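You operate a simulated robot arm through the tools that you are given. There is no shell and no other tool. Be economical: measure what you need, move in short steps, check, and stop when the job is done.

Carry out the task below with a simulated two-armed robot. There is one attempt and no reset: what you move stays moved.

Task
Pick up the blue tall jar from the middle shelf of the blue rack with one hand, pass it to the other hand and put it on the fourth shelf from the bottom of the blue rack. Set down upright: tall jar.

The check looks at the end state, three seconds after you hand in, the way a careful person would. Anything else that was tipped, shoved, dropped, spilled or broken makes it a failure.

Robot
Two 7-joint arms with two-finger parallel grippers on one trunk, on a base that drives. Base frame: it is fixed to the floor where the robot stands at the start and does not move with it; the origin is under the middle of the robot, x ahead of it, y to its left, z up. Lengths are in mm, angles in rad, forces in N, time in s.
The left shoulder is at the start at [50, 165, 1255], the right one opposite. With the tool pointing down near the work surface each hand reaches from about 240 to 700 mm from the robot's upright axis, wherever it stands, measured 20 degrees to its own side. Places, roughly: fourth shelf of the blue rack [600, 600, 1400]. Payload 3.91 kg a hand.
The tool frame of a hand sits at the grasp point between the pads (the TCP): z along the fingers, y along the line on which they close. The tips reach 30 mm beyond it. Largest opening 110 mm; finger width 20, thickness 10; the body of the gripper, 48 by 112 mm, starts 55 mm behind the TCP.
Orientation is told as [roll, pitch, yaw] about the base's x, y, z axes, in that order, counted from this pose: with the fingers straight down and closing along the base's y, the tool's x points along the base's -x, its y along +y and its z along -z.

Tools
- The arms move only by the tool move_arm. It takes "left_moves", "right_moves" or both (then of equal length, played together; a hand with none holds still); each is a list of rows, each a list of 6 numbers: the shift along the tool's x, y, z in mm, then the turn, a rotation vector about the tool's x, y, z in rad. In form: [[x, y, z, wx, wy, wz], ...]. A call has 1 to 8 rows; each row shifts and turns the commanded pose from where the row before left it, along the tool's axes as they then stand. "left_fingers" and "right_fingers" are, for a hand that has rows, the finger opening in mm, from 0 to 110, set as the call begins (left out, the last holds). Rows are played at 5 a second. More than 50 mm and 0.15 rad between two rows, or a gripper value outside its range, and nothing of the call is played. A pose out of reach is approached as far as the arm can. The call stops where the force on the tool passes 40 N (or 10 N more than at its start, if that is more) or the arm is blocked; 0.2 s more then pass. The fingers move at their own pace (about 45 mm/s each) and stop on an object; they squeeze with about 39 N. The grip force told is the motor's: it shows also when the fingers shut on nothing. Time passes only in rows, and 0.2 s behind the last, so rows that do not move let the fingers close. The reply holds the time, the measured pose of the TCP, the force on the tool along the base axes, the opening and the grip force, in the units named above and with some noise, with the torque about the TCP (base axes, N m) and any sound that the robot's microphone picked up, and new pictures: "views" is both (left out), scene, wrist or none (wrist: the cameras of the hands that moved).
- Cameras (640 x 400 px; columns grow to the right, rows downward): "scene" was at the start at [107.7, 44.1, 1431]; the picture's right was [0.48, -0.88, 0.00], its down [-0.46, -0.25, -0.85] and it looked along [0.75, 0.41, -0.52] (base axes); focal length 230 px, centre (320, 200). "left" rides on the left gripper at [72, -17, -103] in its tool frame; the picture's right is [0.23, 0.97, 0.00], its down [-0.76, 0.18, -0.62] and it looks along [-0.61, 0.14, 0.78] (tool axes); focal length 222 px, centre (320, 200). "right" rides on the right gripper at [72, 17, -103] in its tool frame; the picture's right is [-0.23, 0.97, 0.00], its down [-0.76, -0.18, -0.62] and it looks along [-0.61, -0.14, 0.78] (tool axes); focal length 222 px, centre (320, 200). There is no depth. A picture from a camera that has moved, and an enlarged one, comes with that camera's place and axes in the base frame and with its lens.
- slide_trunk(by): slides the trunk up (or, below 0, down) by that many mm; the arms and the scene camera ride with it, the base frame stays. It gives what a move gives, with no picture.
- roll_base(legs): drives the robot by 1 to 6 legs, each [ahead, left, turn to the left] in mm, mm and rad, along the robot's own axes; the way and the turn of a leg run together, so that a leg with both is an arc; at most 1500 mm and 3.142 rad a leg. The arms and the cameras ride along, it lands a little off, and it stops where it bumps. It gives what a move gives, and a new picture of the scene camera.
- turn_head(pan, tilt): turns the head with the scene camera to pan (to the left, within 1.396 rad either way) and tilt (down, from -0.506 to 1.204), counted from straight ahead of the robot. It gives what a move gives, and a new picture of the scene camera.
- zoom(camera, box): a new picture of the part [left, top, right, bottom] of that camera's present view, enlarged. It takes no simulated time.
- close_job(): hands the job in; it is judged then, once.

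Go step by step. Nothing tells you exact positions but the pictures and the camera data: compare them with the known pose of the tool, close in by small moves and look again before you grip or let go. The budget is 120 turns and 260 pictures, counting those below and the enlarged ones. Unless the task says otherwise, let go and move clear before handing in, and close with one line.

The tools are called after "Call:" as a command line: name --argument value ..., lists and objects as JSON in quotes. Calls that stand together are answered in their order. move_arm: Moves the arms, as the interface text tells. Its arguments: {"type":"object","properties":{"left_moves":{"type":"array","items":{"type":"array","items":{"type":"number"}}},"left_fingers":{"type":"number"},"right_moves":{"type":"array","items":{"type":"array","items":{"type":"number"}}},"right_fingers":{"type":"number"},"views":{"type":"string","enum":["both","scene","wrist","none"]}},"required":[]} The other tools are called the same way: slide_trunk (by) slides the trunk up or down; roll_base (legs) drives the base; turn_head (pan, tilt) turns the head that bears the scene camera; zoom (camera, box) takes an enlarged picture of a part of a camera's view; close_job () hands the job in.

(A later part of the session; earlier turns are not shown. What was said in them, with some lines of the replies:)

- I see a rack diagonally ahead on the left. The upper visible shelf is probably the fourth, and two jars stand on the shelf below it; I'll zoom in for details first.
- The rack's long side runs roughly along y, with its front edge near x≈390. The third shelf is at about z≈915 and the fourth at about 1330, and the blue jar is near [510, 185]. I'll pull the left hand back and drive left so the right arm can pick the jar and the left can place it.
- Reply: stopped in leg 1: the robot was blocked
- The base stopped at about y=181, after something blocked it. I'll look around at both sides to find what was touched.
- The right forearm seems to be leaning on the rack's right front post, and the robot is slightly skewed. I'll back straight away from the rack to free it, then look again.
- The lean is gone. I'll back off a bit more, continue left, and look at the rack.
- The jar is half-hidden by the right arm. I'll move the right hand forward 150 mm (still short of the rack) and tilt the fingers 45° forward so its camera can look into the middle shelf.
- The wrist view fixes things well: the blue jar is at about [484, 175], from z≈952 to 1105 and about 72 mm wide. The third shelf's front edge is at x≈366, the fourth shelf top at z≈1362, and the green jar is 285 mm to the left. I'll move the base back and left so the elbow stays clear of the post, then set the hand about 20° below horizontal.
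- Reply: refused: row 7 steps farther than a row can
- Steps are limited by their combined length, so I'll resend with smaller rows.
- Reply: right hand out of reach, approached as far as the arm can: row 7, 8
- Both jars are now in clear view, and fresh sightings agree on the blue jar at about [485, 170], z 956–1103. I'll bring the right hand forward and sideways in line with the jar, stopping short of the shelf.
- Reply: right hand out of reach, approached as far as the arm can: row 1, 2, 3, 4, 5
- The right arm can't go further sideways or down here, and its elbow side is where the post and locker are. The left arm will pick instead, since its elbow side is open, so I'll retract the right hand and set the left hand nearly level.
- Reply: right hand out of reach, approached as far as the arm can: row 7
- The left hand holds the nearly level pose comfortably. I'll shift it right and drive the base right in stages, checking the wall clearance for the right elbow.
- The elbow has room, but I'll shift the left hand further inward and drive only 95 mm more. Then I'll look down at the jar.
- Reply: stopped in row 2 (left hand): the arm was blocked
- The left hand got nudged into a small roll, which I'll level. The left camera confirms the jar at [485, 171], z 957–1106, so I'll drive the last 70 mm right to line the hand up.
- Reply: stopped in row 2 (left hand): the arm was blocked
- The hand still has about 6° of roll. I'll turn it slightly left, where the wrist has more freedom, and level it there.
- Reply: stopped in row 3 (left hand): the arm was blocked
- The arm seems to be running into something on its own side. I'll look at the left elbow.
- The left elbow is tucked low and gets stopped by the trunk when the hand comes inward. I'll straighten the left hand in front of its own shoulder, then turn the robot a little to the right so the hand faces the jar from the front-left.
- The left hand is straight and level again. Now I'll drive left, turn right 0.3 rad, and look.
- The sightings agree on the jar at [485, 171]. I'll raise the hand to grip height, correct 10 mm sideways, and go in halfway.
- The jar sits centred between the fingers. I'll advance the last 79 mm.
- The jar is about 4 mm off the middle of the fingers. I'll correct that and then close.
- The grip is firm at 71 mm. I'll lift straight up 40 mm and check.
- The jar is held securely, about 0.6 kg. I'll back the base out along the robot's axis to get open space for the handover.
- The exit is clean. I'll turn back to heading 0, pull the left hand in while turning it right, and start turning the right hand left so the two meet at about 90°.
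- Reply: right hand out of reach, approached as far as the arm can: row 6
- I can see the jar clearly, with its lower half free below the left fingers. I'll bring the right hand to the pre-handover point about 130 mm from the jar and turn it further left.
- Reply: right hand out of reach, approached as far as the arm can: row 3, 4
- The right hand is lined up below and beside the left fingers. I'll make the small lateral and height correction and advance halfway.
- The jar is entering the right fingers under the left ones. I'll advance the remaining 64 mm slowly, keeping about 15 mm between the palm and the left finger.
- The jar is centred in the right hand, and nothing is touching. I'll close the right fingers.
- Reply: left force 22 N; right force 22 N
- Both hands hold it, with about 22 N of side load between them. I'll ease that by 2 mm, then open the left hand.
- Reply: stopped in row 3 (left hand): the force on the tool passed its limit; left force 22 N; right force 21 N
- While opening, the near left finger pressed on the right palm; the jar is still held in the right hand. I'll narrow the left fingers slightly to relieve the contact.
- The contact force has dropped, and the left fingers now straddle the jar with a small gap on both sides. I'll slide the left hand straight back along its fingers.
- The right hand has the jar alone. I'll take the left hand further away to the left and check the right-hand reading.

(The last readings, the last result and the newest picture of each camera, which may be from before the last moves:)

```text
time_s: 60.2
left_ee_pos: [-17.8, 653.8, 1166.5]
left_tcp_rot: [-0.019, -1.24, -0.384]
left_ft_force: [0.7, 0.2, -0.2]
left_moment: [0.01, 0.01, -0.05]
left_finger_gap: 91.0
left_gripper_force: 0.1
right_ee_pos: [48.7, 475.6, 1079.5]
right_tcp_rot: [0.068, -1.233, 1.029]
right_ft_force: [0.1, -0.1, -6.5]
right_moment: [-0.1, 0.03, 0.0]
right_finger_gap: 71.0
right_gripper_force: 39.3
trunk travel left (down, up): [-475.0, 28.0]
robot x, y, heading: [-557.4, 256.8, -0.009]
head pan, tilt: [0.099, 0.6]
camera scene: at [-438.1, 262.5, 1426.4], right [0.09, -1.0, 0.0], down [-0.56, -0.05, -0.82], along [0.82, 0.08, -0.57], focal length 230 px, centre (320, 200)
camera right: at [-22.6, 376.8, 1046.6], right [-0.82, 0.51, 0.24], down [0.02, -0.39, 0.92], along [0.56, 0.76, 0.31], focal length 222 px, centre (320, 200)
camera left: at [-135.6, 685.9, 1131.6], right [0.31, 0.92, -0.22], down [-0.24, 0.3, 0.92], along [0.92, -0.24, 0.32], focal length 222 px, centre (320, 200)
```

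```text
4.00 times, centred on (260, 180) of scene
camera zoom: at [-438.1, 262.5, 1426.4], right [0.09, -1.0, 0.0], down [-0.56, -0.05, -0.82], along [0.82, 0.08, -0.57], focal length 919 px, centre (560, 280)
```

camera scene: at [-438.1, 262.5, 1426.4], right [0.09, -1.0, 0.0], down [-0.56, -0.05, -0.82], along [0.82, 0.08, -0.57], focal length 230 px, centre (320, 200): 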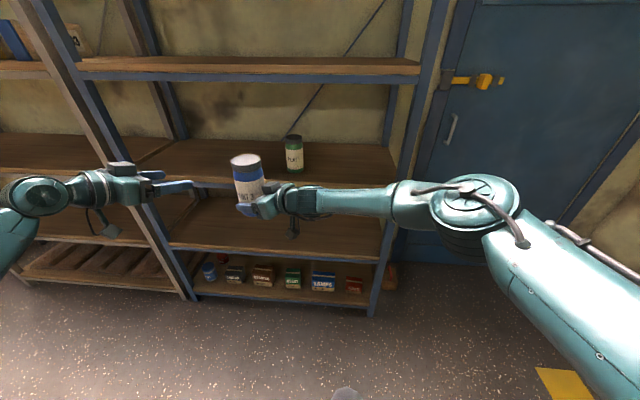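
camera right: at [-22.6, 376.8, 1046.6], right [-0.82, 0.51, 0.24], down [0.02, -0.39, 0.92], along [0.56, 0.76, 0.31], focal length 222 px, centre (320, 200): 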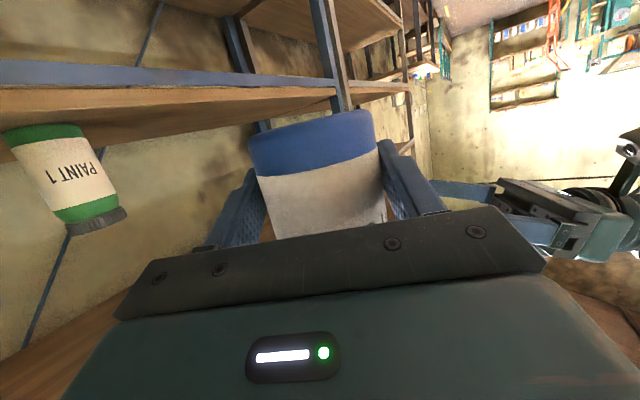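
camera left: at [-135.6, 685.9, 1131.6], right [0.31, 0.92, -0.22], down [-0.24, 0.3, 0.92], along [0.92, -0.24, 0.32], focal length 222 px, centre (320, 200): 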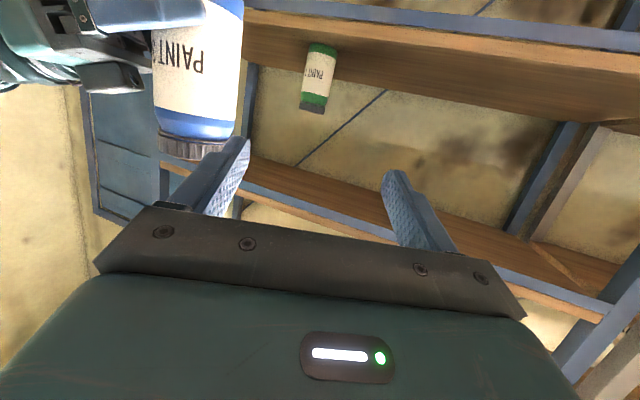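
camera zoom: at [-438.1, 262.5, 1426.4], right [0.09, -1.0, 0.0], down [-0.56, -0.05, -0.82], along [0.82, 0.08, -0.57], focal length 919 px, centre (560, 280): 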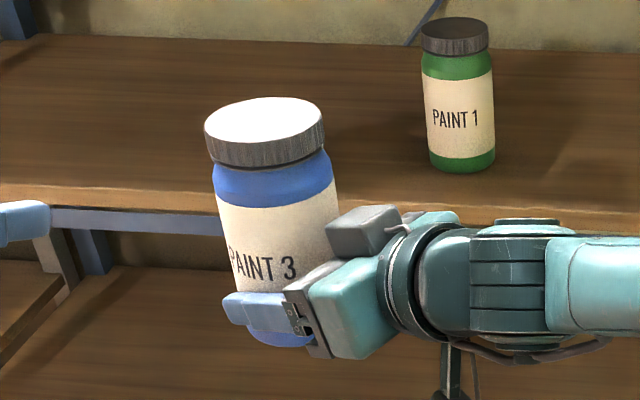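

The right hand now carries the jar's full weight and the jar looks close to upright. I'll slide the trunk up and raise the jar toward the fourth shelf's level in free space, turning the hand more forward as it rises.

Call:
slide_trunk --by 27

Call:
move_arm --right_moves '[[-38, 0, -13, 0.07, 0, 0.025], [-38, 0, -13, 0.07, 0, 0.025], [-38, 0, -13, 0.07, 0, 0.025], [-38, 0, -13, 0.07, 0, 0.025], [-38, 0, -13, 0.07, 0, 0.025], [-38, 0, -13, 0.07, 0, 0.025]]'

```text
time_s: 60.9
left_ee_pos: [-19.0, 653.6, 1193.7]
left_tcp_rot: [-0.019, -1.24, -0.385]
left_ft_force: [0.1, 0.1, 0.3]
left_moment: [-0.03, -0.03, 0.01]
left_finger_gap: 91.0
left_gripper_force: 0.1
right_ee_pos: [48.9, 476.0, 1105.8]
right_tcp_rot: [0.068, -1.232, 1.026]
right_ft_force: [0.1, -0.6, -6.2]
right_moment: [-0.07, 0.06, -0.04]
right_finger_gap: 71.0
right_gripper_force: 39.7
trunk travel left (down, up): [-502.0, 1.0]
robot x, y, heading: [-554.3, 251.9, -0.011]
head pan, tilt: [0.099, 0.6]
```

```text
time_s: 62.3
left_ee_pos: [-19.0, 654.1, 1194.3]
left_tcp_rot: [-0.019, -1.243, -0.386]
left_ft_force: [-0.5, 0.5, 0.8]
left_moment: [-0.01, 0.0, 0.0]
left_finger_gap: 91.0
left_gripper_force: 0.0
right_ee_pos: [51.3, 478.4, 1348.5]
right_tcp_rot: [0.066, -1.222, 0.586]
right_ft_force: [-0.8, -0.4, -5.5]
right_moment: [-0.02, 0.06, -0.03]
right_finger_gap: 71.1
right_gripper_force: 39.5
trunk travel left (down, up): [-502.0, 1.0]
robot x, y, heading: [-554.4, 251.7, -0.012]
head pan, tilt: [0.099, 0.6]
camera scene: at [-439.4, 262.4, 1453.5], right [0.09, -1.0, 0.0], down [-0.56, -0.05, -0.83], along [0.82, 0.08, -0.56], focal length 230 px, centre (320, 200)
camera right: at [-56.5, 418.6, 1317.1], right [-0.52, 0.82, 0.24], down [-0.14, -0.35, 0.92], along [0.84, 0.45, 0.3], focal length 222 px, centre (320, 200)
```

scene: 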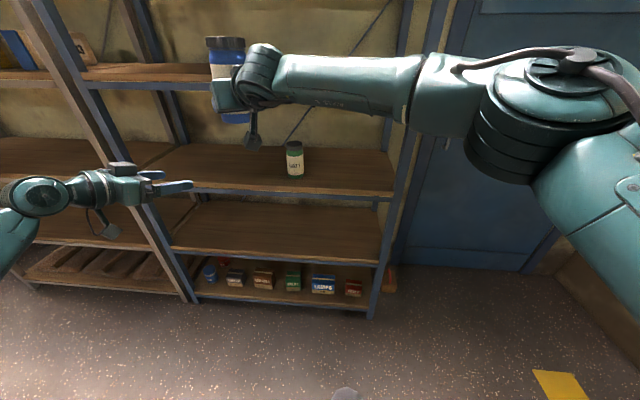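
right: 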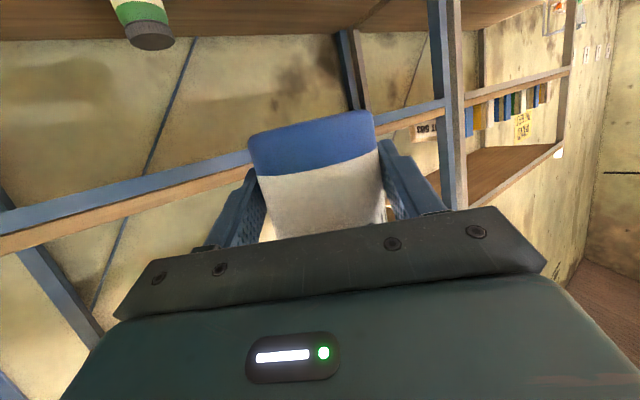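

The raise worked. Before driving in, I'll lift another 95 mm for clearance over the shelf edge and pull the left hand back out of the way.

Call:
move_arm --right_moves '[[-30, 0, -10.5, 0, 0, 0], [-30, 0, -10.5, 0, 0, 0], [-30, 0, -10.5, 0, 0, 0], [0, 0, 0, 0, 0, 0]]' --left_moves '[[0, 0, -45, 0, 0, 0], [0, 0, -45, 0, 0, 0], [0, 0, -45, 0, 0, 0], [0, 0, -40, 0, 0, 0]]' --views "none"

Call:
roll_base --legs '[[0, 200, 0], [0, 0, -0.29]]'

Call:
turn_head --pan 0.3 --tilt 0.1

```text
time_s: 63.3
left_ee_pos: [-170.4, 718.3, 1250.9]
left_tcp_rot: [-0.02, -1.241, -0.387]
left_ft_force: [0.4, -0.7, 0.2]
left_moment: [0.03, -0.04, 0.01]
left_finger_gap: 91.2
left_gripper_force: 0.0
right_ee_pos: [56.5, 476.0, 1442.4]
right_tcp_rot: [0.067, -1.221, 0.584]
right_ft_force: [1.1, -0.9, -5.2]
right_moment: [-0.04, 0.1, -0.01]
right_finger_gap: 71.2
right_gripper_force: 38.7
trunk travel left (down, up): [-502.0, 1.0]
robot x, y, heading: [-556.6, 251.2, -0.008]
head pan, tilt: [0.099, 0.6]
```

```text
time_s: 65.8
left_ee_pos: [-48.4, 782.9, 1251.7]
left_tcp_rot: [-0.019, -1.242, -0.684]
left_ft_force: [0.3, -0.2, 0.0]
left_moment: [0.05, 0.0, -0.02]
left_finger_gap: 90.9
left_gripper_force: 0.1
right_ee_pos: [97.2, 486.3, 1442.8]
right_tcp_rot: [0.066, -1.222, 0.287]
right_ft_force: [0.5, 0.1, -5.2]
right_moment: [-0.02, 0.09, 0.01]
right_finger_gap: 71.3
right_gripper_force: 39.5
trunk travel left (down, up): [-502.0, 1.0]
robot x, y, heading: [-556.1, 449.6, -0.303]
head pan, tilt: [0.099, 0.6]
camera scene: at [-439.3, 425.1, 1453.5], right [-0.2, -0.98, 0.0], down [-0.55, 0.12, -0.82], along [0.81, -0.17, -0.57], focal length 230 px, centre (320, 200)
```

scene: 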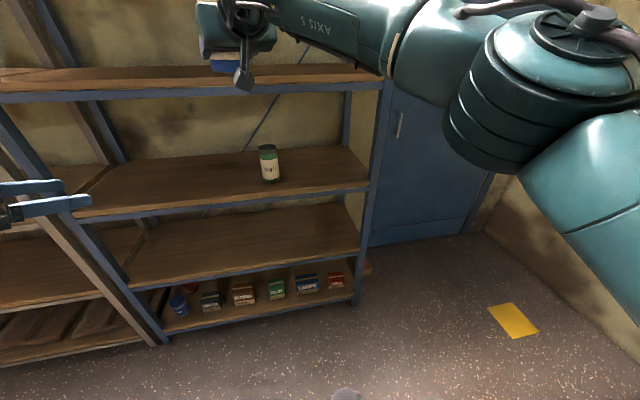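

```text
time_s: 66.8
left_ee_pos: [-47.2, 782.2, 1250.6]
left_tcp_rot: [-0.019, -1.24, -0.683]
left_ft_force: [1.0, 0.1, 0.7]
left_moment: [0.01, -0.03, -0.02]
left_finger_gap: 91.1
left_gripper_force: 0.0
right_ee_pos: [96.9, 485.9, 1441.2]
right_tcp_rot: [0.065, -1.223, 0.288]
right_ft_force: [-0.7, -0.1, -5.7]
right_moment: [0.01, 0.07, 0.01]
right_finger_gap: 71.1
right_gripper_force: 39.0
trunk travel left (down, up): [-502.0, 1.0]
robot x, y, heading: [-554.5, 453.6, -0.305]
head pan, tilt: [0.3, 0.099]
camera scene: at [-433.8, 442.9, 1499.6], right [-0.01, -1.0, 0.0], down [-0.1, 0.0, -0.99], along [0.99, -0.01, -0.1], focal length 230 px, centre (320, 200)
```

scene: 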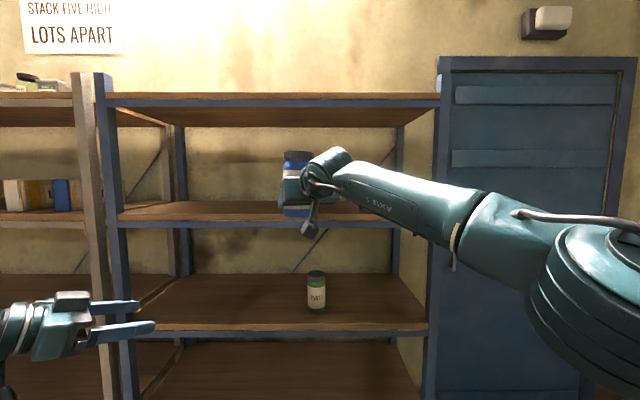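

This is an almost level view of the fourth shelf and the jar. I'll zoom in to measure the shelf height and check how upright the jar is.

Call:
zoom --camera "scene" --box '[240, 140, 368, 240]'

Call:
zoom --camera "scene" --box '[100, 160, 260, 260]'

```text
4.00 times, centred on (304, 190) of scene
camera zoom: at [-433.8, 442.9, 1499.6], right [-0.01, -1.0, 0.0], down [-0.1, 0.0, -0.99], along [0.99, -0.01, -0.1], focal length 919 px, centre (384, 240)
```

zoom: 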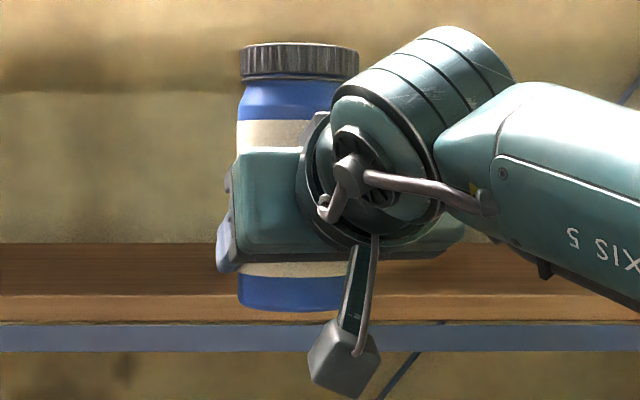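

```text
4.00 times, centred on (180, 210) of scene
camera zoom: at [-433.8, 442.9, 1499.6], right [-0.01, -1.0, 0.0], down [-0.1, 0.0, -0.99], along [0.99, -0.01, -0.1], focal length 919 px, centre (880, 160)
```

zoom: 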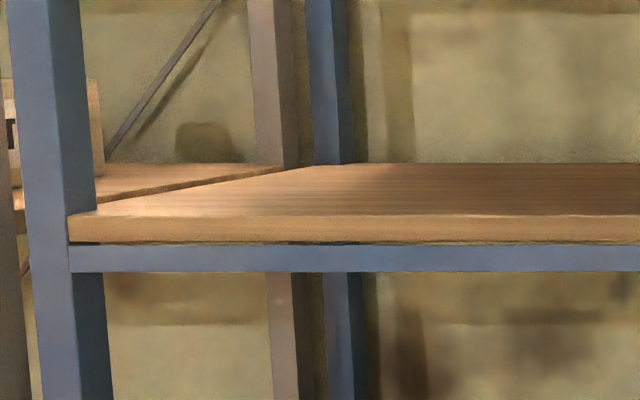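

The jar looks upright and its base is about 32 mm below the grip point. The shelf top is near z≈1370, so it has about 38 mm of clearance. I'll drive toward the shelf in stages, with no change in y.

Call:
roll_base --legs '[[229, 71, 0]]'

Call:
move_arm --right_moves '[[0, 0, 0, 0, 0, 0]]' --views "wrist"

```text
time_s: 68.5
left_ee_pos: [185.5, 784.5, 1252.0]
left_tcp_rot: [-0.019, -1.24, -0.681]
left_ft_force: [0.6, 0.0, 0.7]
left_moment: [0.02, -0.04, 0.01]
left_finger_gap: 91.0
left_gripper_force: 0.1
right_ee_pos: [331.7, 487.1, 1442.9]
right_tcp_rot: [0.066, -1.221, 0.289]
right_ft_force: [-0.5, -0.6, -6.5]
right_moment: [-0.01, 0.11, 0.01]
right_finger_gap: 70.9
right_gripper_force: 39.2
trunk travel left (down, up): [-502.0, 1.0]
robot x, y, heading: [-322.6, 453.8, -0.306]
head pan, tilt: [0.3, 0.099]
camera scene: at [-199.4, 443.3, 1499.6], right [0.0, -1.0, 0.0], down [-0.1, 0.0, -0.99], along [0.99, 0.0, -0.1], focal length 230 px, centre (320, 200)
```

scene: 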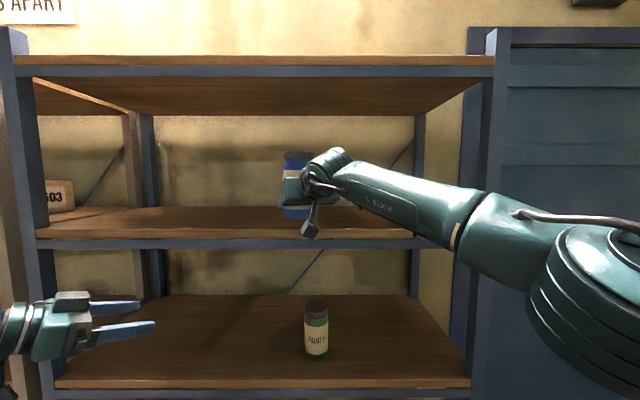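

```text
time_s: 68.9
left_ee_pos: [184.4, 784.9, 1251.7]
left_tcp_rot: [-0.019, -1.241, -0.68]
left_ft_force: [-0.2, 0.5, 0.2]
left_moment: [-0.01, -0.01, -0.03]
left_finger_gap: 91.3
left_gripper_force: 0.0
right_ee_pos: [330.9, 488.4, 1441.8]
right_tcp_rot: [0.065, -1.221, 0.291]
right_ft_force: [-0.9, -0.6, -6.1]
right_moment: [-0.02, 0.1, 0.0]
right_finger_gap: 70.7
right_gripper_force: 39.3
trunk travel left (down, up): [-502.0, 1.0]
robot x, y, heading: [-322.5, 450.4, -0.307]
head pan, tilt: [0.3, 0.099]
camera right: at [209.5, 461.9, 1410.6], right [-0.26, 0.94, 0.24], down [-0.24, -0.3, 0.92], along [0.94, 0.19, 0.3], focal length 222 px, centre (320, 200)
```

right: 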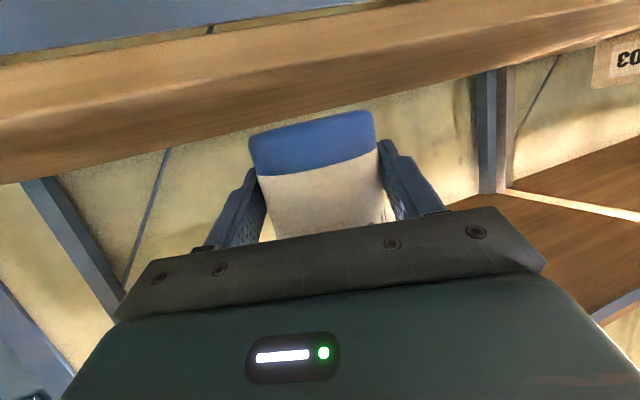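

I'll measure the shelf edge from this nearer spot to triangulate its height and front position.

Call:
zoom --camera "scene" --box '[200, 140, 360, 240]'

```text
4.00 times, centred on (280, 190) of scene
camera zoom: at [-200.4, 443.3, 1499.7], right [0.0, -1.0, 0.0], down [-0.1, 0.0, -0.99], along [0.99, 0.0, -0.1], focal length 919 px, centre (480, 240)
```

zoom: 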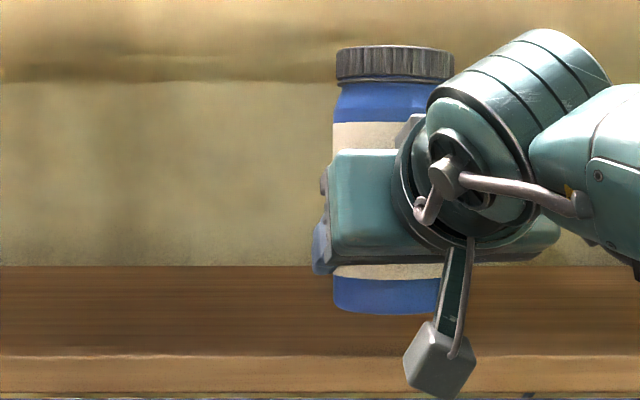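

Triangulation gives a shelf top of about 1375 and a front edge at x≈345–366. I'll aim for the jar axis at x≈431: the whole base is then on the shelf, while the low-hanging wrist camera stays in front of the edge. Driving the last 88 mm.

Call:
roll_base --legs '[[84, 26, 0]]'

Call:
move_arm --right_moves '[[0, 0, 0, 0, 0, 0]]' --views "wrist"

Call:
zoom --camera "scene" --box '[200, 140, 360, 240]'

```text
time_s: 70.0
left_ee_pos: [273.1, 784.9, 1250.7]
left_tcp_rot: [-0.019, -1.24, -0.681]
left_ft_force: [-0.3, -0.6, 0.3]
left_moment: [0.03, -0.02, -0.03]
left_finger_gap: 91.1
left_gripper_force: 0.1
right_ee_pos: [418.4, 487.0, 1442.4]
right_tcp_rot: [0.066, -1.223, 0.289]
right_ft_force: [1.0, -0.6, -5.6]
right_moment: [-0.04, 0.12, 0.0]
right_finger_gap: 70.9
right_gripper_force: 38.8
trunk travel left (down, up): [-502.0, 1.0]
robot x, y, heading: [-228.8, 453.1, -0.303]
head pan, tilt: [0.3, 0.099]
camera scene: at [-111.9, 443.1, 1499.6], right [0.0, -1.0, 0.0], down [-0.1, 0.0, -0.99], along [0.99, 0.0, -0.1], focal length 230 px, centre (320, 200)
```

scene: 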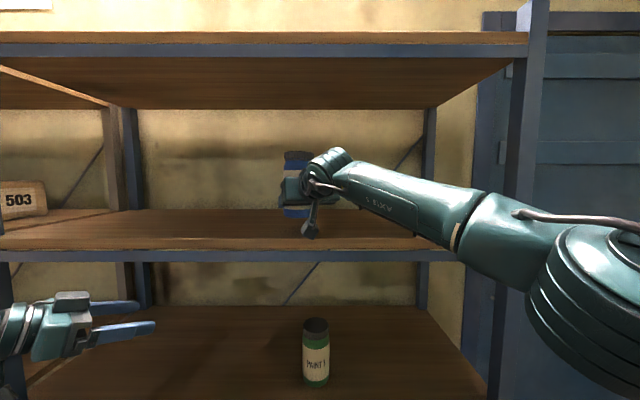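

```text
time_s: 70.4
left_ee_pos: [272.1, 784.5, 1251.1]
left_tcp_rot: [-0.019, -1.241, -0.682]
left_ft_force: [0.4, 1.2, 0.5]
left_moment: [0.04, -0.02, 0.0]
left_finger_gap: 91.0
left_gripper_force: 0.1
right_ee_pos: [417.6, 487.4, 1442.6]
right_tcp_rot: [0.065, -1.221, 0.289]
right_ft_force: [-0.1, -0.3, -5.1]
right_moment: [-0.04, 0.05, -0.02]
right_finger_gap: 70.9
right_gripper_force: 39.0
trunk travel left (down, up): [-502.0, 1.0]
robot x, y, heading: [-233.6, 448.6, -0.3]
head pan, tilt: [0.3, 0.099]
camera right: at [296.9, 461.9, 1410.7], right [-0.26, 0.94, 0.24], down [-0.24, -0.3, 0.92], along [0.94, 0.19, 0.3], focal length 222 px, centre (320, 200)
```

right: 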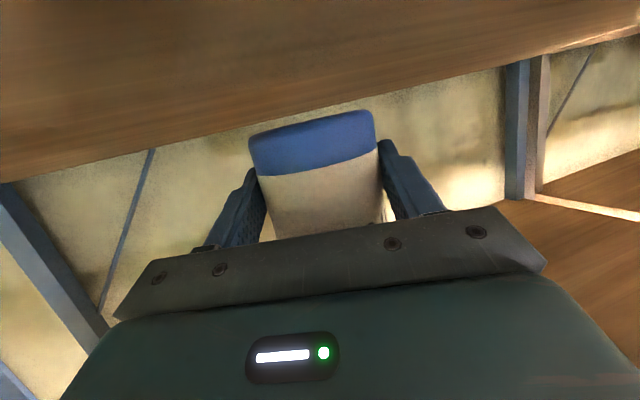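

```text
4.00 times, centred on (280, 190) of scene
camera zoom: at [-112.9, 443.1, 1499.7], right [0.0, -1.0, 0.0], down [-0.1, 0.0, -0.99], along [0.99, 0.0, -0.1], focal length 919 px, centre (480, 240)
```

zoom: 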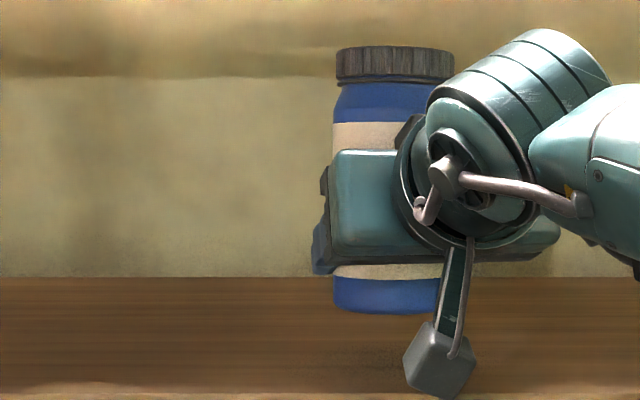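

The jar is over the shelf and well clear. I'll go 15 mm deeper for a safer margin from the edge, then lower most of the way.

Call:
move_arm --right_moves '[[-5, -5, 13.2, 0, 0, 0], [0, 0, 0, 0, 0, 0], [11, 0, 4, 0, 0, 0], [11, 0, 4, 0, 0, 0], [0, 0, 0, 0, 0, 0]]' --views "wrist"

Call:
zoom --camera "scene" --box '[200, 150, 360, 250]'

```text
time_s: 71.6
left_ee_pos: [273.1, 784.3, 1251.3]
left_tcp_rot: [-0.018, -1.241, -0.683]
left_ft_force: [0.1, -0.5, 0.0]
left_moment: [0.0, -0.03, -0.01]
left_finger_gap: 91.0
left_gripper_force: 0.1
right_ee_pos: [432.6, 487.5, 1419.9]
right_tcp_rot: [0.062, -1.223, 0.294]
right_ft_force: [-0.3, -0.2, -6.2]
right_moment: [-0.02, 0.09, -0.06]
right_finger_gap: 71.1
right_gripper_force: 39.6
trunk travel left (down, up): [-502.0, 1.0]
robot x, y, heading: [-231.8, 450.2, -0.301]
head pan, tilt: [0.3, 0.099]
camera right: at [311.8, 462.4, 1387.7], right [-0.26, 0.94, 0.23], down [-0.24, -0.3, 0.92], along [0.94, 0.19, 0.3], focal length 222 px, centre (320, 200)
```

right: 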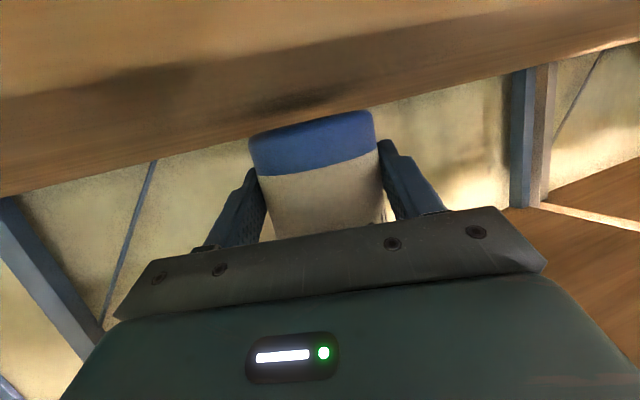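

```text
4.00 times, centred on (280, 200) of scene
camera zoom: at [-112.5, 443.2, 1499.6], right [0.0, -1.0, 0.0], down [-0.1, 0.0, -0.99], along [0.99, 0.0, -0.1], focal length 919 px, centre (480, 200)
```

zoom: 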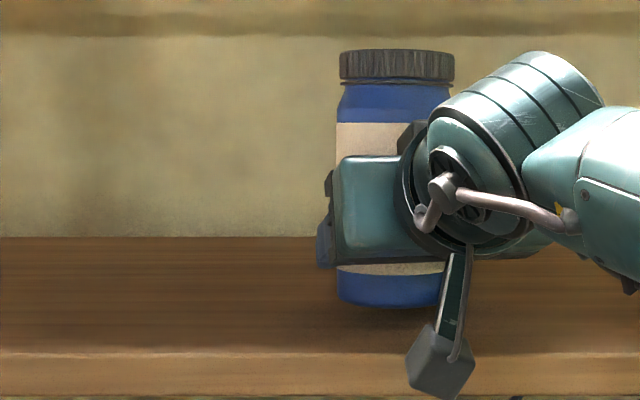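

The base is now about 13 mm above the wood. I'll lower in small steps and watch the force.

Call:
move_arm --right_moves '[[4, 0, 1.4, 0, 0, 0], [4, 0, 1.4, 0, 0, 0], [0, 0, 0, 0, 0, 0]]' --views "none"

Call:
move_arm --right_moves '[[2, 0, 0.7, 0, 0, 0], [0, 0, 0, 0, 0, 0]]' --views "none"

Call:
zoom --camera "scene" --box '[240, 180, 340, 242]'

```text
time_s: 72.4
left_ee_pos: [271.8, 784.9, 1251.5]
left_tcp_rot: [-0.019, -1.24, -0.681]
left_ft_force: [0.1, -0.5, -0.7]
left_moment: [-0.02, 0.02, -0.02]
left_finger_gap: 91.0
left_gripper_force: 0.0
right_ee_pos: [431.3, 488.1, 1410.1]
right_tcp_rot: [0.065, -1.224, 0.29]
right_ft_force: [0.0, 0.0, -6.4]
right_moment: [0.01, 0.08, 0.0]
right_finger_gap: 71.3
right_gripper_force: 38.7
trunk travel left (down, up): [-502.0, 1.0]
robot x, y, heading: [-230.5, 452.2, -0.304]
head pan, tilt: [0.3, 0.099]
```

```text
time_s: 73.0
left_ee_pos: [272.5, 784.2, 1252.7]
left_tcp_rot: [-0.021, -1.242, -0.68]
left_ft_force: [-0.5, -0.2, 0.0]
left_moment: [0.01, -0.02, 0.03]
left_finger_gap: 90.8
left_gripper_force: 0.0
right_ee_pos: [432.8, 487.0, 1409.2]
right_tcp_rot: [0.066, -1.222, 0.289]
right_ft_force: [0.3, 0.3, -7.1]
right_moment: [-0.07, 0.08, 0.0]
right_finger_gap: 71.2
right_gripper_force: 39.2
trunk travel left (down, up): [-502.0, 1.0]
robot x, y, heading: [-231.3, 453.1, -0.298]
head pan, tilt: [0.3, 0.099]
```

```text
6.40 times, centred on (290, 211) of scene
camera zoom: at [-112.5, 443.1, 1499.7], right [0.0, -1.0, 0.0], down [-0.1, 0.0, -0.99], along [0.99, 0.0, -0.1], focal length 1470 px, centre (512, 130)
```

zoom: 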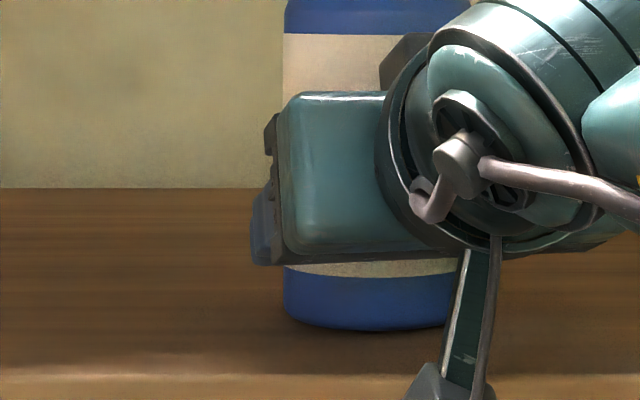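

There's no contact yet, so I'll keep lowering in 2 mm steps.

Call:
move_arm --right_moves '[[2, 0, 0.7, 0, 0, 0], [0, 0, 0, 0, 0, 0]]' --views "none"

Call:
move_arm --right_moves '[[2, 0, 0.7, 0, 0, 0], [0, 0, 0, 0, 0, 0]]' --views "none"

```text
time_s: 73.6
left_ee_pos: [271.8, 784.7, 1251.6]
left_tcp_rot: [-0.02, -1.241, -0.681]
left_ft_force: [-0.8, -0.2, 0.4]
left_moment: [-0.02, 0.02, 0.0]
left_finger_gap: 90.9
left_gripper_force: 0.1
right_ee_pos: [433.5, 487.7, 1407.6]
right_tcp_rot: [0.065, -1.225, 0.291]
right_ft_force: [3.7, 1.6, 1.5]
right_moment: [-0.05, -0.31, 0.1]
right_finger_gap: 70.8
right_gripper_force: 38.9
trunk travel left (down, up): [-502.0, 1.0]
robot x, y, heading: [-230.4, 456.0, -0.299]
head pan, tilt: [0.3, 0.099]
```

```text
time_s: 74.2
left_ee_pos: [271.8, 785.7, 1252.1]
left_tcp_rot: [-0.019, -1.242, -0.683]
left_ft_force: [-0.9, 0.2, 0.1]
left_moment: [-0.02, 0.01, 0.04]
left_finger_gap: 90.7
left_gripper_force: 0.2
right_ee_pos: [432.3, 488.1, 1408.2]
right_tcp_rot: [0.06, -1.227, 0.296]
right_ft_force: [7.7, 3.2, 16.7]
right_moment: [-0.23, -0.99, 0.22]
right_finger_gap: 71.0
right_gripper_force: 39.0
trunk travel left (down, up): [-502.0, 1.0]
robot x, y, heading: [-234.3, 448.9, -0.302]
head pan, tilt: [0.3, 0.099]
```

Contact: the weight is on the shelf, and the torque shows the far edge touches first, so the jar leans slightly. I'll lift 2 mm, pitch the hand up 0.035 rad and touch down again.

Call:
move_arm --right_moves '[[-3, 0, -1, 0, 0, 0], [0, 0, 0, 0, -0.035, 0], [0, 0, 0, 0, 0, 0]]' --views "none"

Call:
move_arm --right_moves '[[2.5, 0, 0.9, 0, 0, 0], [0, 0, 0, 0, 0, 0]]' --views "none"

```text
time_s: 75.0
left_ee_pos: [270.5, 782.9, 1251.7]
left_tcp_rot: [-0.012, -1.243, -0.687]
left_ft_force: [-1.0, 0.3, -1.1]
left_moment: [0.01, 0.04, 0.02]
left_finger_gap: 91.1
left_gripper_force: 0.1
right_ee_pos: [430.8, 487.3, 1407.9]
right_tcp_rot: [0.072, -1.253, 0.283]
right_ft_force: [-3.9, -1.9, 4.4]
right_moment: [-0.27, 0.17, -0.06]
right_finger_gap: 71.1
right_gripper_force: 38.8
trunk travel left (down, up): [-502.0, 1.0]
robot x, y, heading: [-231.8, 451.6, -0.303]
head pan, tilt: [0.3, 0.099]
```

```text
time_s: 75.6
left_ee_pos: [270.5, 784.9, 1251.5]
left_tcp_rot: [-0.014, -1.242, -0.685]
left_ft_force: [-0.8, -0.2, 0.2]
left_moment: [0.01, -0.05, 0.0]
left_finger_gap: 90.9
left_gripper_force: 0.0
right_ee_pos: [431.6, 487.3, 1406.8]
right_tcp_rot: [0.07, -1.261, 0.284]
right_ft_force: [-1.1, -1.2, 10.0]
right_moment: [-0.43, 0.05, -0.03]
right_finger_gap: 70.8
right_gripper_force: 38.6
trunk travel left (down, up): [-502.0, 1.0]
robot x, y, heading: [-234.7, 447.1, -0.299]
head pan, tilt: [0.3, 0.099]
```

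The fore-aft lean is fixed, and now the right edge touches first. I'll roll the hand by 0.025 rad with a slight lift and touch again.

Call:
move_arm --right_moves '[[-2, 0, -0.7, 0, 0, -0.025], [0, 0, 0, 0, 0, 0], [1.5, 0, 0.5, 0, 0, 0], [0, 0, 0, 0, 0, 0]]' --views "wrist"

Call:
zoom --camera "scene" --box '[220, 150, 380, 250]'

```text
time_s: 76.6
left_ee_pos: [271.2, 784.7, 1251.9]
left_tcp_rot: [-0.018, -1.242, -0.683]
left_ft_force: [-0.5, 0.1, -0.1]
left_moment: [0.01, -0.03, -0.02]
left_finger_gap: 91.2
left_gripper_force: 0.0
right_ee_pos: [431.7, 488.5, 1407.4]
right_tcp_rot: [-0.006, -1.258, 0.365]
right_ft_force: [-2.3, 0.5, 2.9]
right_moment: [-0.03, 0.32, -0.05]
right_finger_gap: 71.0
right_gripper_force: 39.1
trunk travel left (down, up): [-502.0, 1.0]
robot x, y, heading: [-233.7, 451.8, -0.307]
head pan, tilt: [0.3, 0.099]
camera right: at [312.1, 461.5, 1371.1], right [-0.28, 0.94, 0.21], down [-0.27, -0.29, 0.92], along [0.92, 0.2, 0.34], focal length 222 px, centre (320, 200)
```

right: 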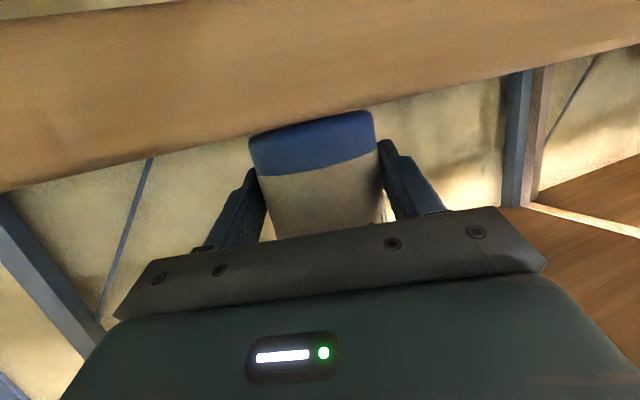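

```text
4.00 times, centred on (300, 200) of scene
camera zoom: at [-114.1, 443.3, 1499.8], right [0.0, -1.0, 0.0], down [-0.1, 0.0, -1.0], along [1.0, 0.0, -0.1], focal length 919 px, centre (400, 200)
```

zoom: 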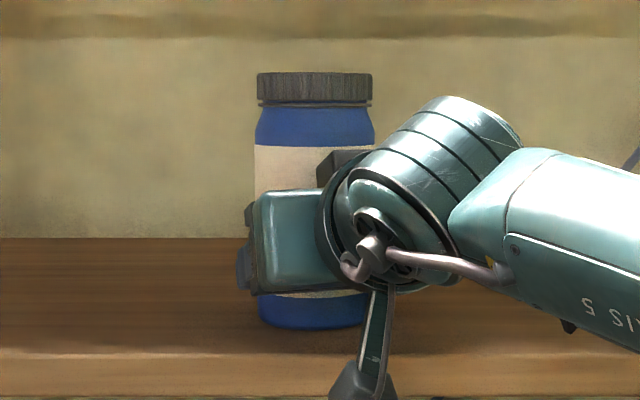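

The jar stands upright and level on the shelf. Opening the right fingers.

Call:
move_arm --right_moves '[[0, 0, 0, 0, 0, 0], [0, 0, 0, 0, 0, 0], [0, 0, 0, 0, 0, 0], [0, 0, 0, 0, 0, 0]]' --right_fingers 108

```text
time_s: 77.6
left_ee_pos: [271.0, 784.0, 1250.8]
left_tcp_rot: [-0.018, -1.24, -0.684]
left_ft_force: [-0.1, 0.4, -0.1]
left_moment: [0.0, 0.0, 0.0]
left_finger_gap: 90.9
left_gripper_force: 0.0
right_ee_pos: [432.2, 487.3, 1407.1]
right_tcp_rot: [-0.006, -1.259, 0.362]
right_ft_force: [-0.3, 0.2, 0.3]
right_moment: [-0.02, 0.01, -0.02]
right_finger_gap: 107.9
right_gripper_force: 0.1
trunk travel left (down, up): [-502.0, 1.0]
robot x, y, heading: [-234.0, 448.7, -0.302]
head pan, tilt: [0.3, 0.099]
camera scene: at [-113.3, 443.1, 1499.7], right [0.0, -1.0, 0.0], down [-0.1, 0.0, -1.0], along [1.0, 0.0, -0.1], focal length 230 px, centre (320, 200)
camera right: at [313.1, 460.7, 1370.8], right [-0.28, 0.94, 0.21], down [-0.27, -0.29, 0.92], along [0.92, 0.2, 0.34], focal length 222 px, centre (320, 200)
```

scene: 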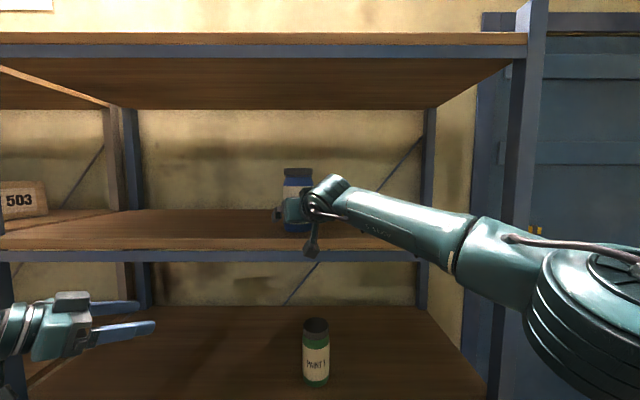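
right: 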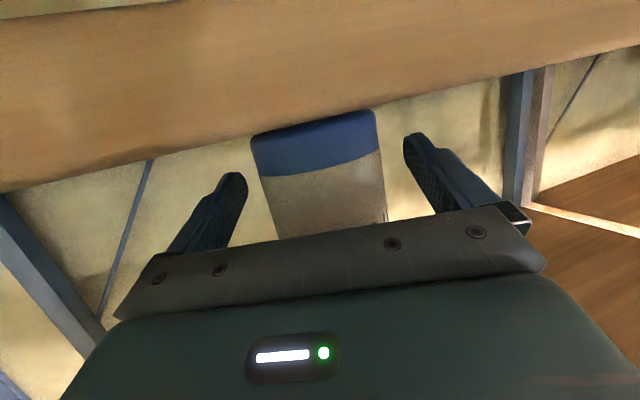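

The jar is free and standing. I'll back the hand straight out along its fingers.

Call:
move_arm --right_moves '[[0, 0, -25, 0, 0, 0], [0, 0, -30, 0, 0, 0], [0, 0, -35, 0, 0, 0], [0, 0, -35, 0, 0, 0]]'

```text
time_s: 78.6
left_ee_pos: [271.0, 783.9, 1251.9]
left_tcp_rot: [-0.016, -1.244, -0.685]
left_ft_force: [-0.4, -0.1, 0.0]
left_moment: [-0.02, 0.0, 0.03]
left_finger_gap: 91.0
left_gripper_force: 0.1
right_ee_pos: [320.5, 444.5, 1446.6]
right_tcp_rot: [-0.007, -1.258, 0.364]
right_ft_force: [-0.2, 0.0, 0.5]
right_moment: [-0.03, -0.01, -0.03]
right_finger_gap: 108.1
right_gripper_force: 0.0
trunk travel left (down, up): [-502.0, 1.0]
robot x, y, heading: [-230.2, 450.6, -0.304]
head pan, tilt: [0.3, 0.099]
camera scene: at [-114.0, 442.6, 1499.8], right [0.0, -1.0, 0.0], down [-0.1, 0.0, -1.0], along [1.0, 0.0, -0.1], focal length 230 px, centre (320, 200)
camera right: at [200.7, 419.1, 1409.6], right [-0.28, 0.94, 0.21], down [-0.28, -0.29, 0.92], along [0.92, 0.19, 0.34], focal length 222 px, centre (320, 200)
```

scene: 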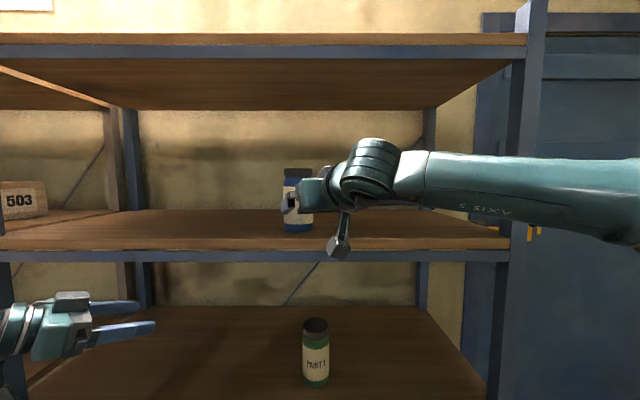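
right: 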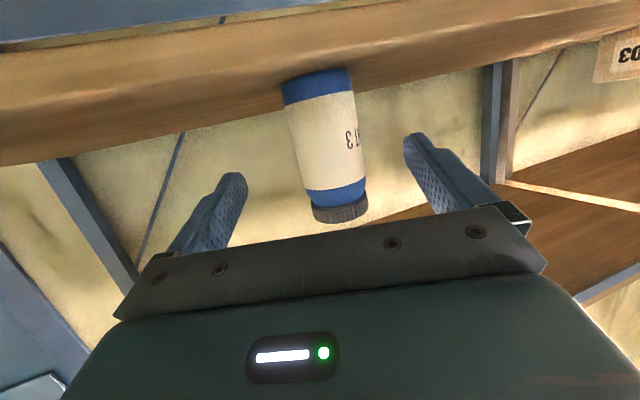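

The jar stands on the fourth shelf and the fingers are out. I'll back the base away to be fully clear and take a last look.

Call:
roll_base --legs '[[-200, -62, 0]]'

Call:
zoom --camera "scene" --box '[200, 130, 440, 280]'

```text
time_s: 80.3
left_ee_pos: [64.2, 784.2, 1252.1]
left_tcp_rot: [-0.016, -1.243, -0.685]
left_ft_force: [-0.1, -0.2, 0.5]
left_moment: [0.02, -0.02, 0.0]
left_finger_gap: 91.0
left_gripper_force: 0.0
right_ee_pos: [112.6, 445.7, 1445.9]
right_tcp_rot: [-0.006, -1.256, 0.362]
right_ft_force: [0.2, -0.7, 0.0]
right_moment: [0.0, -0.01, -0.02]
right_finger_gap: 108.1
right_gripper_force: 0.0
trunk travel left (down, up): [-502.0, 1.0]
robot x, y, heading: [-439.7, 448.3, -0.308]
head pan, tilt: [0.3, 0.099]
camera scene: at [-321.5, 443.1, 1499.8], right [0.0, -1.0, 0.0], down [-0.1, 0.0, -1.0], along [1.0, 0.0, -0.1], focal length 230 px, centre (320, 200)
```

scene: 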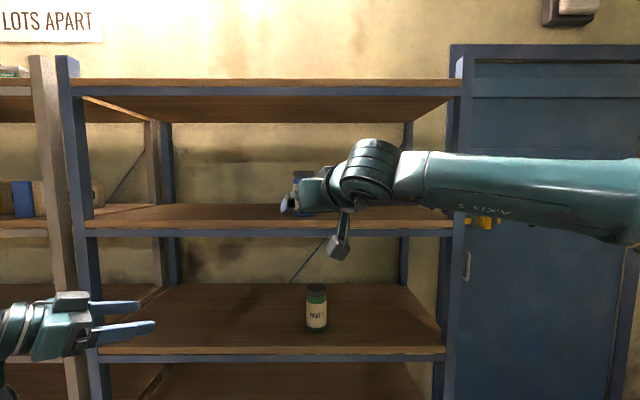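

```text
2.67 times, centred on (320, 205) of scene
camera zoom: at [-321.5, 443.1, 1499.8], right [0.0, -1.0, 0.0], down [-0.1, 0.0, -1.0], along [1.0, 0.0, -0.1], focal length 613 px, centre (320, 187)
```

zoom: 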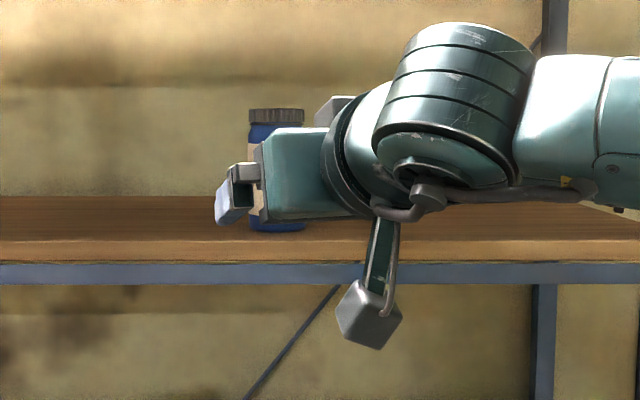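

The blue jar stands upright on the fourth shelf, the green jar hasn't moved, and both hands are clear. Handing in.

Call:
close_job

```text
The job is handed in.
```

The blue tall jar is standing upright on the fourth shelf of the blue rack: the left hand picked it up, passed it to the right, and the right set it down. On the way the base bumped something once, most likely the right forearm on the rack's right front post. The left fingers also pressed on the right hand during the pass. In my last views nothing else looked moved.
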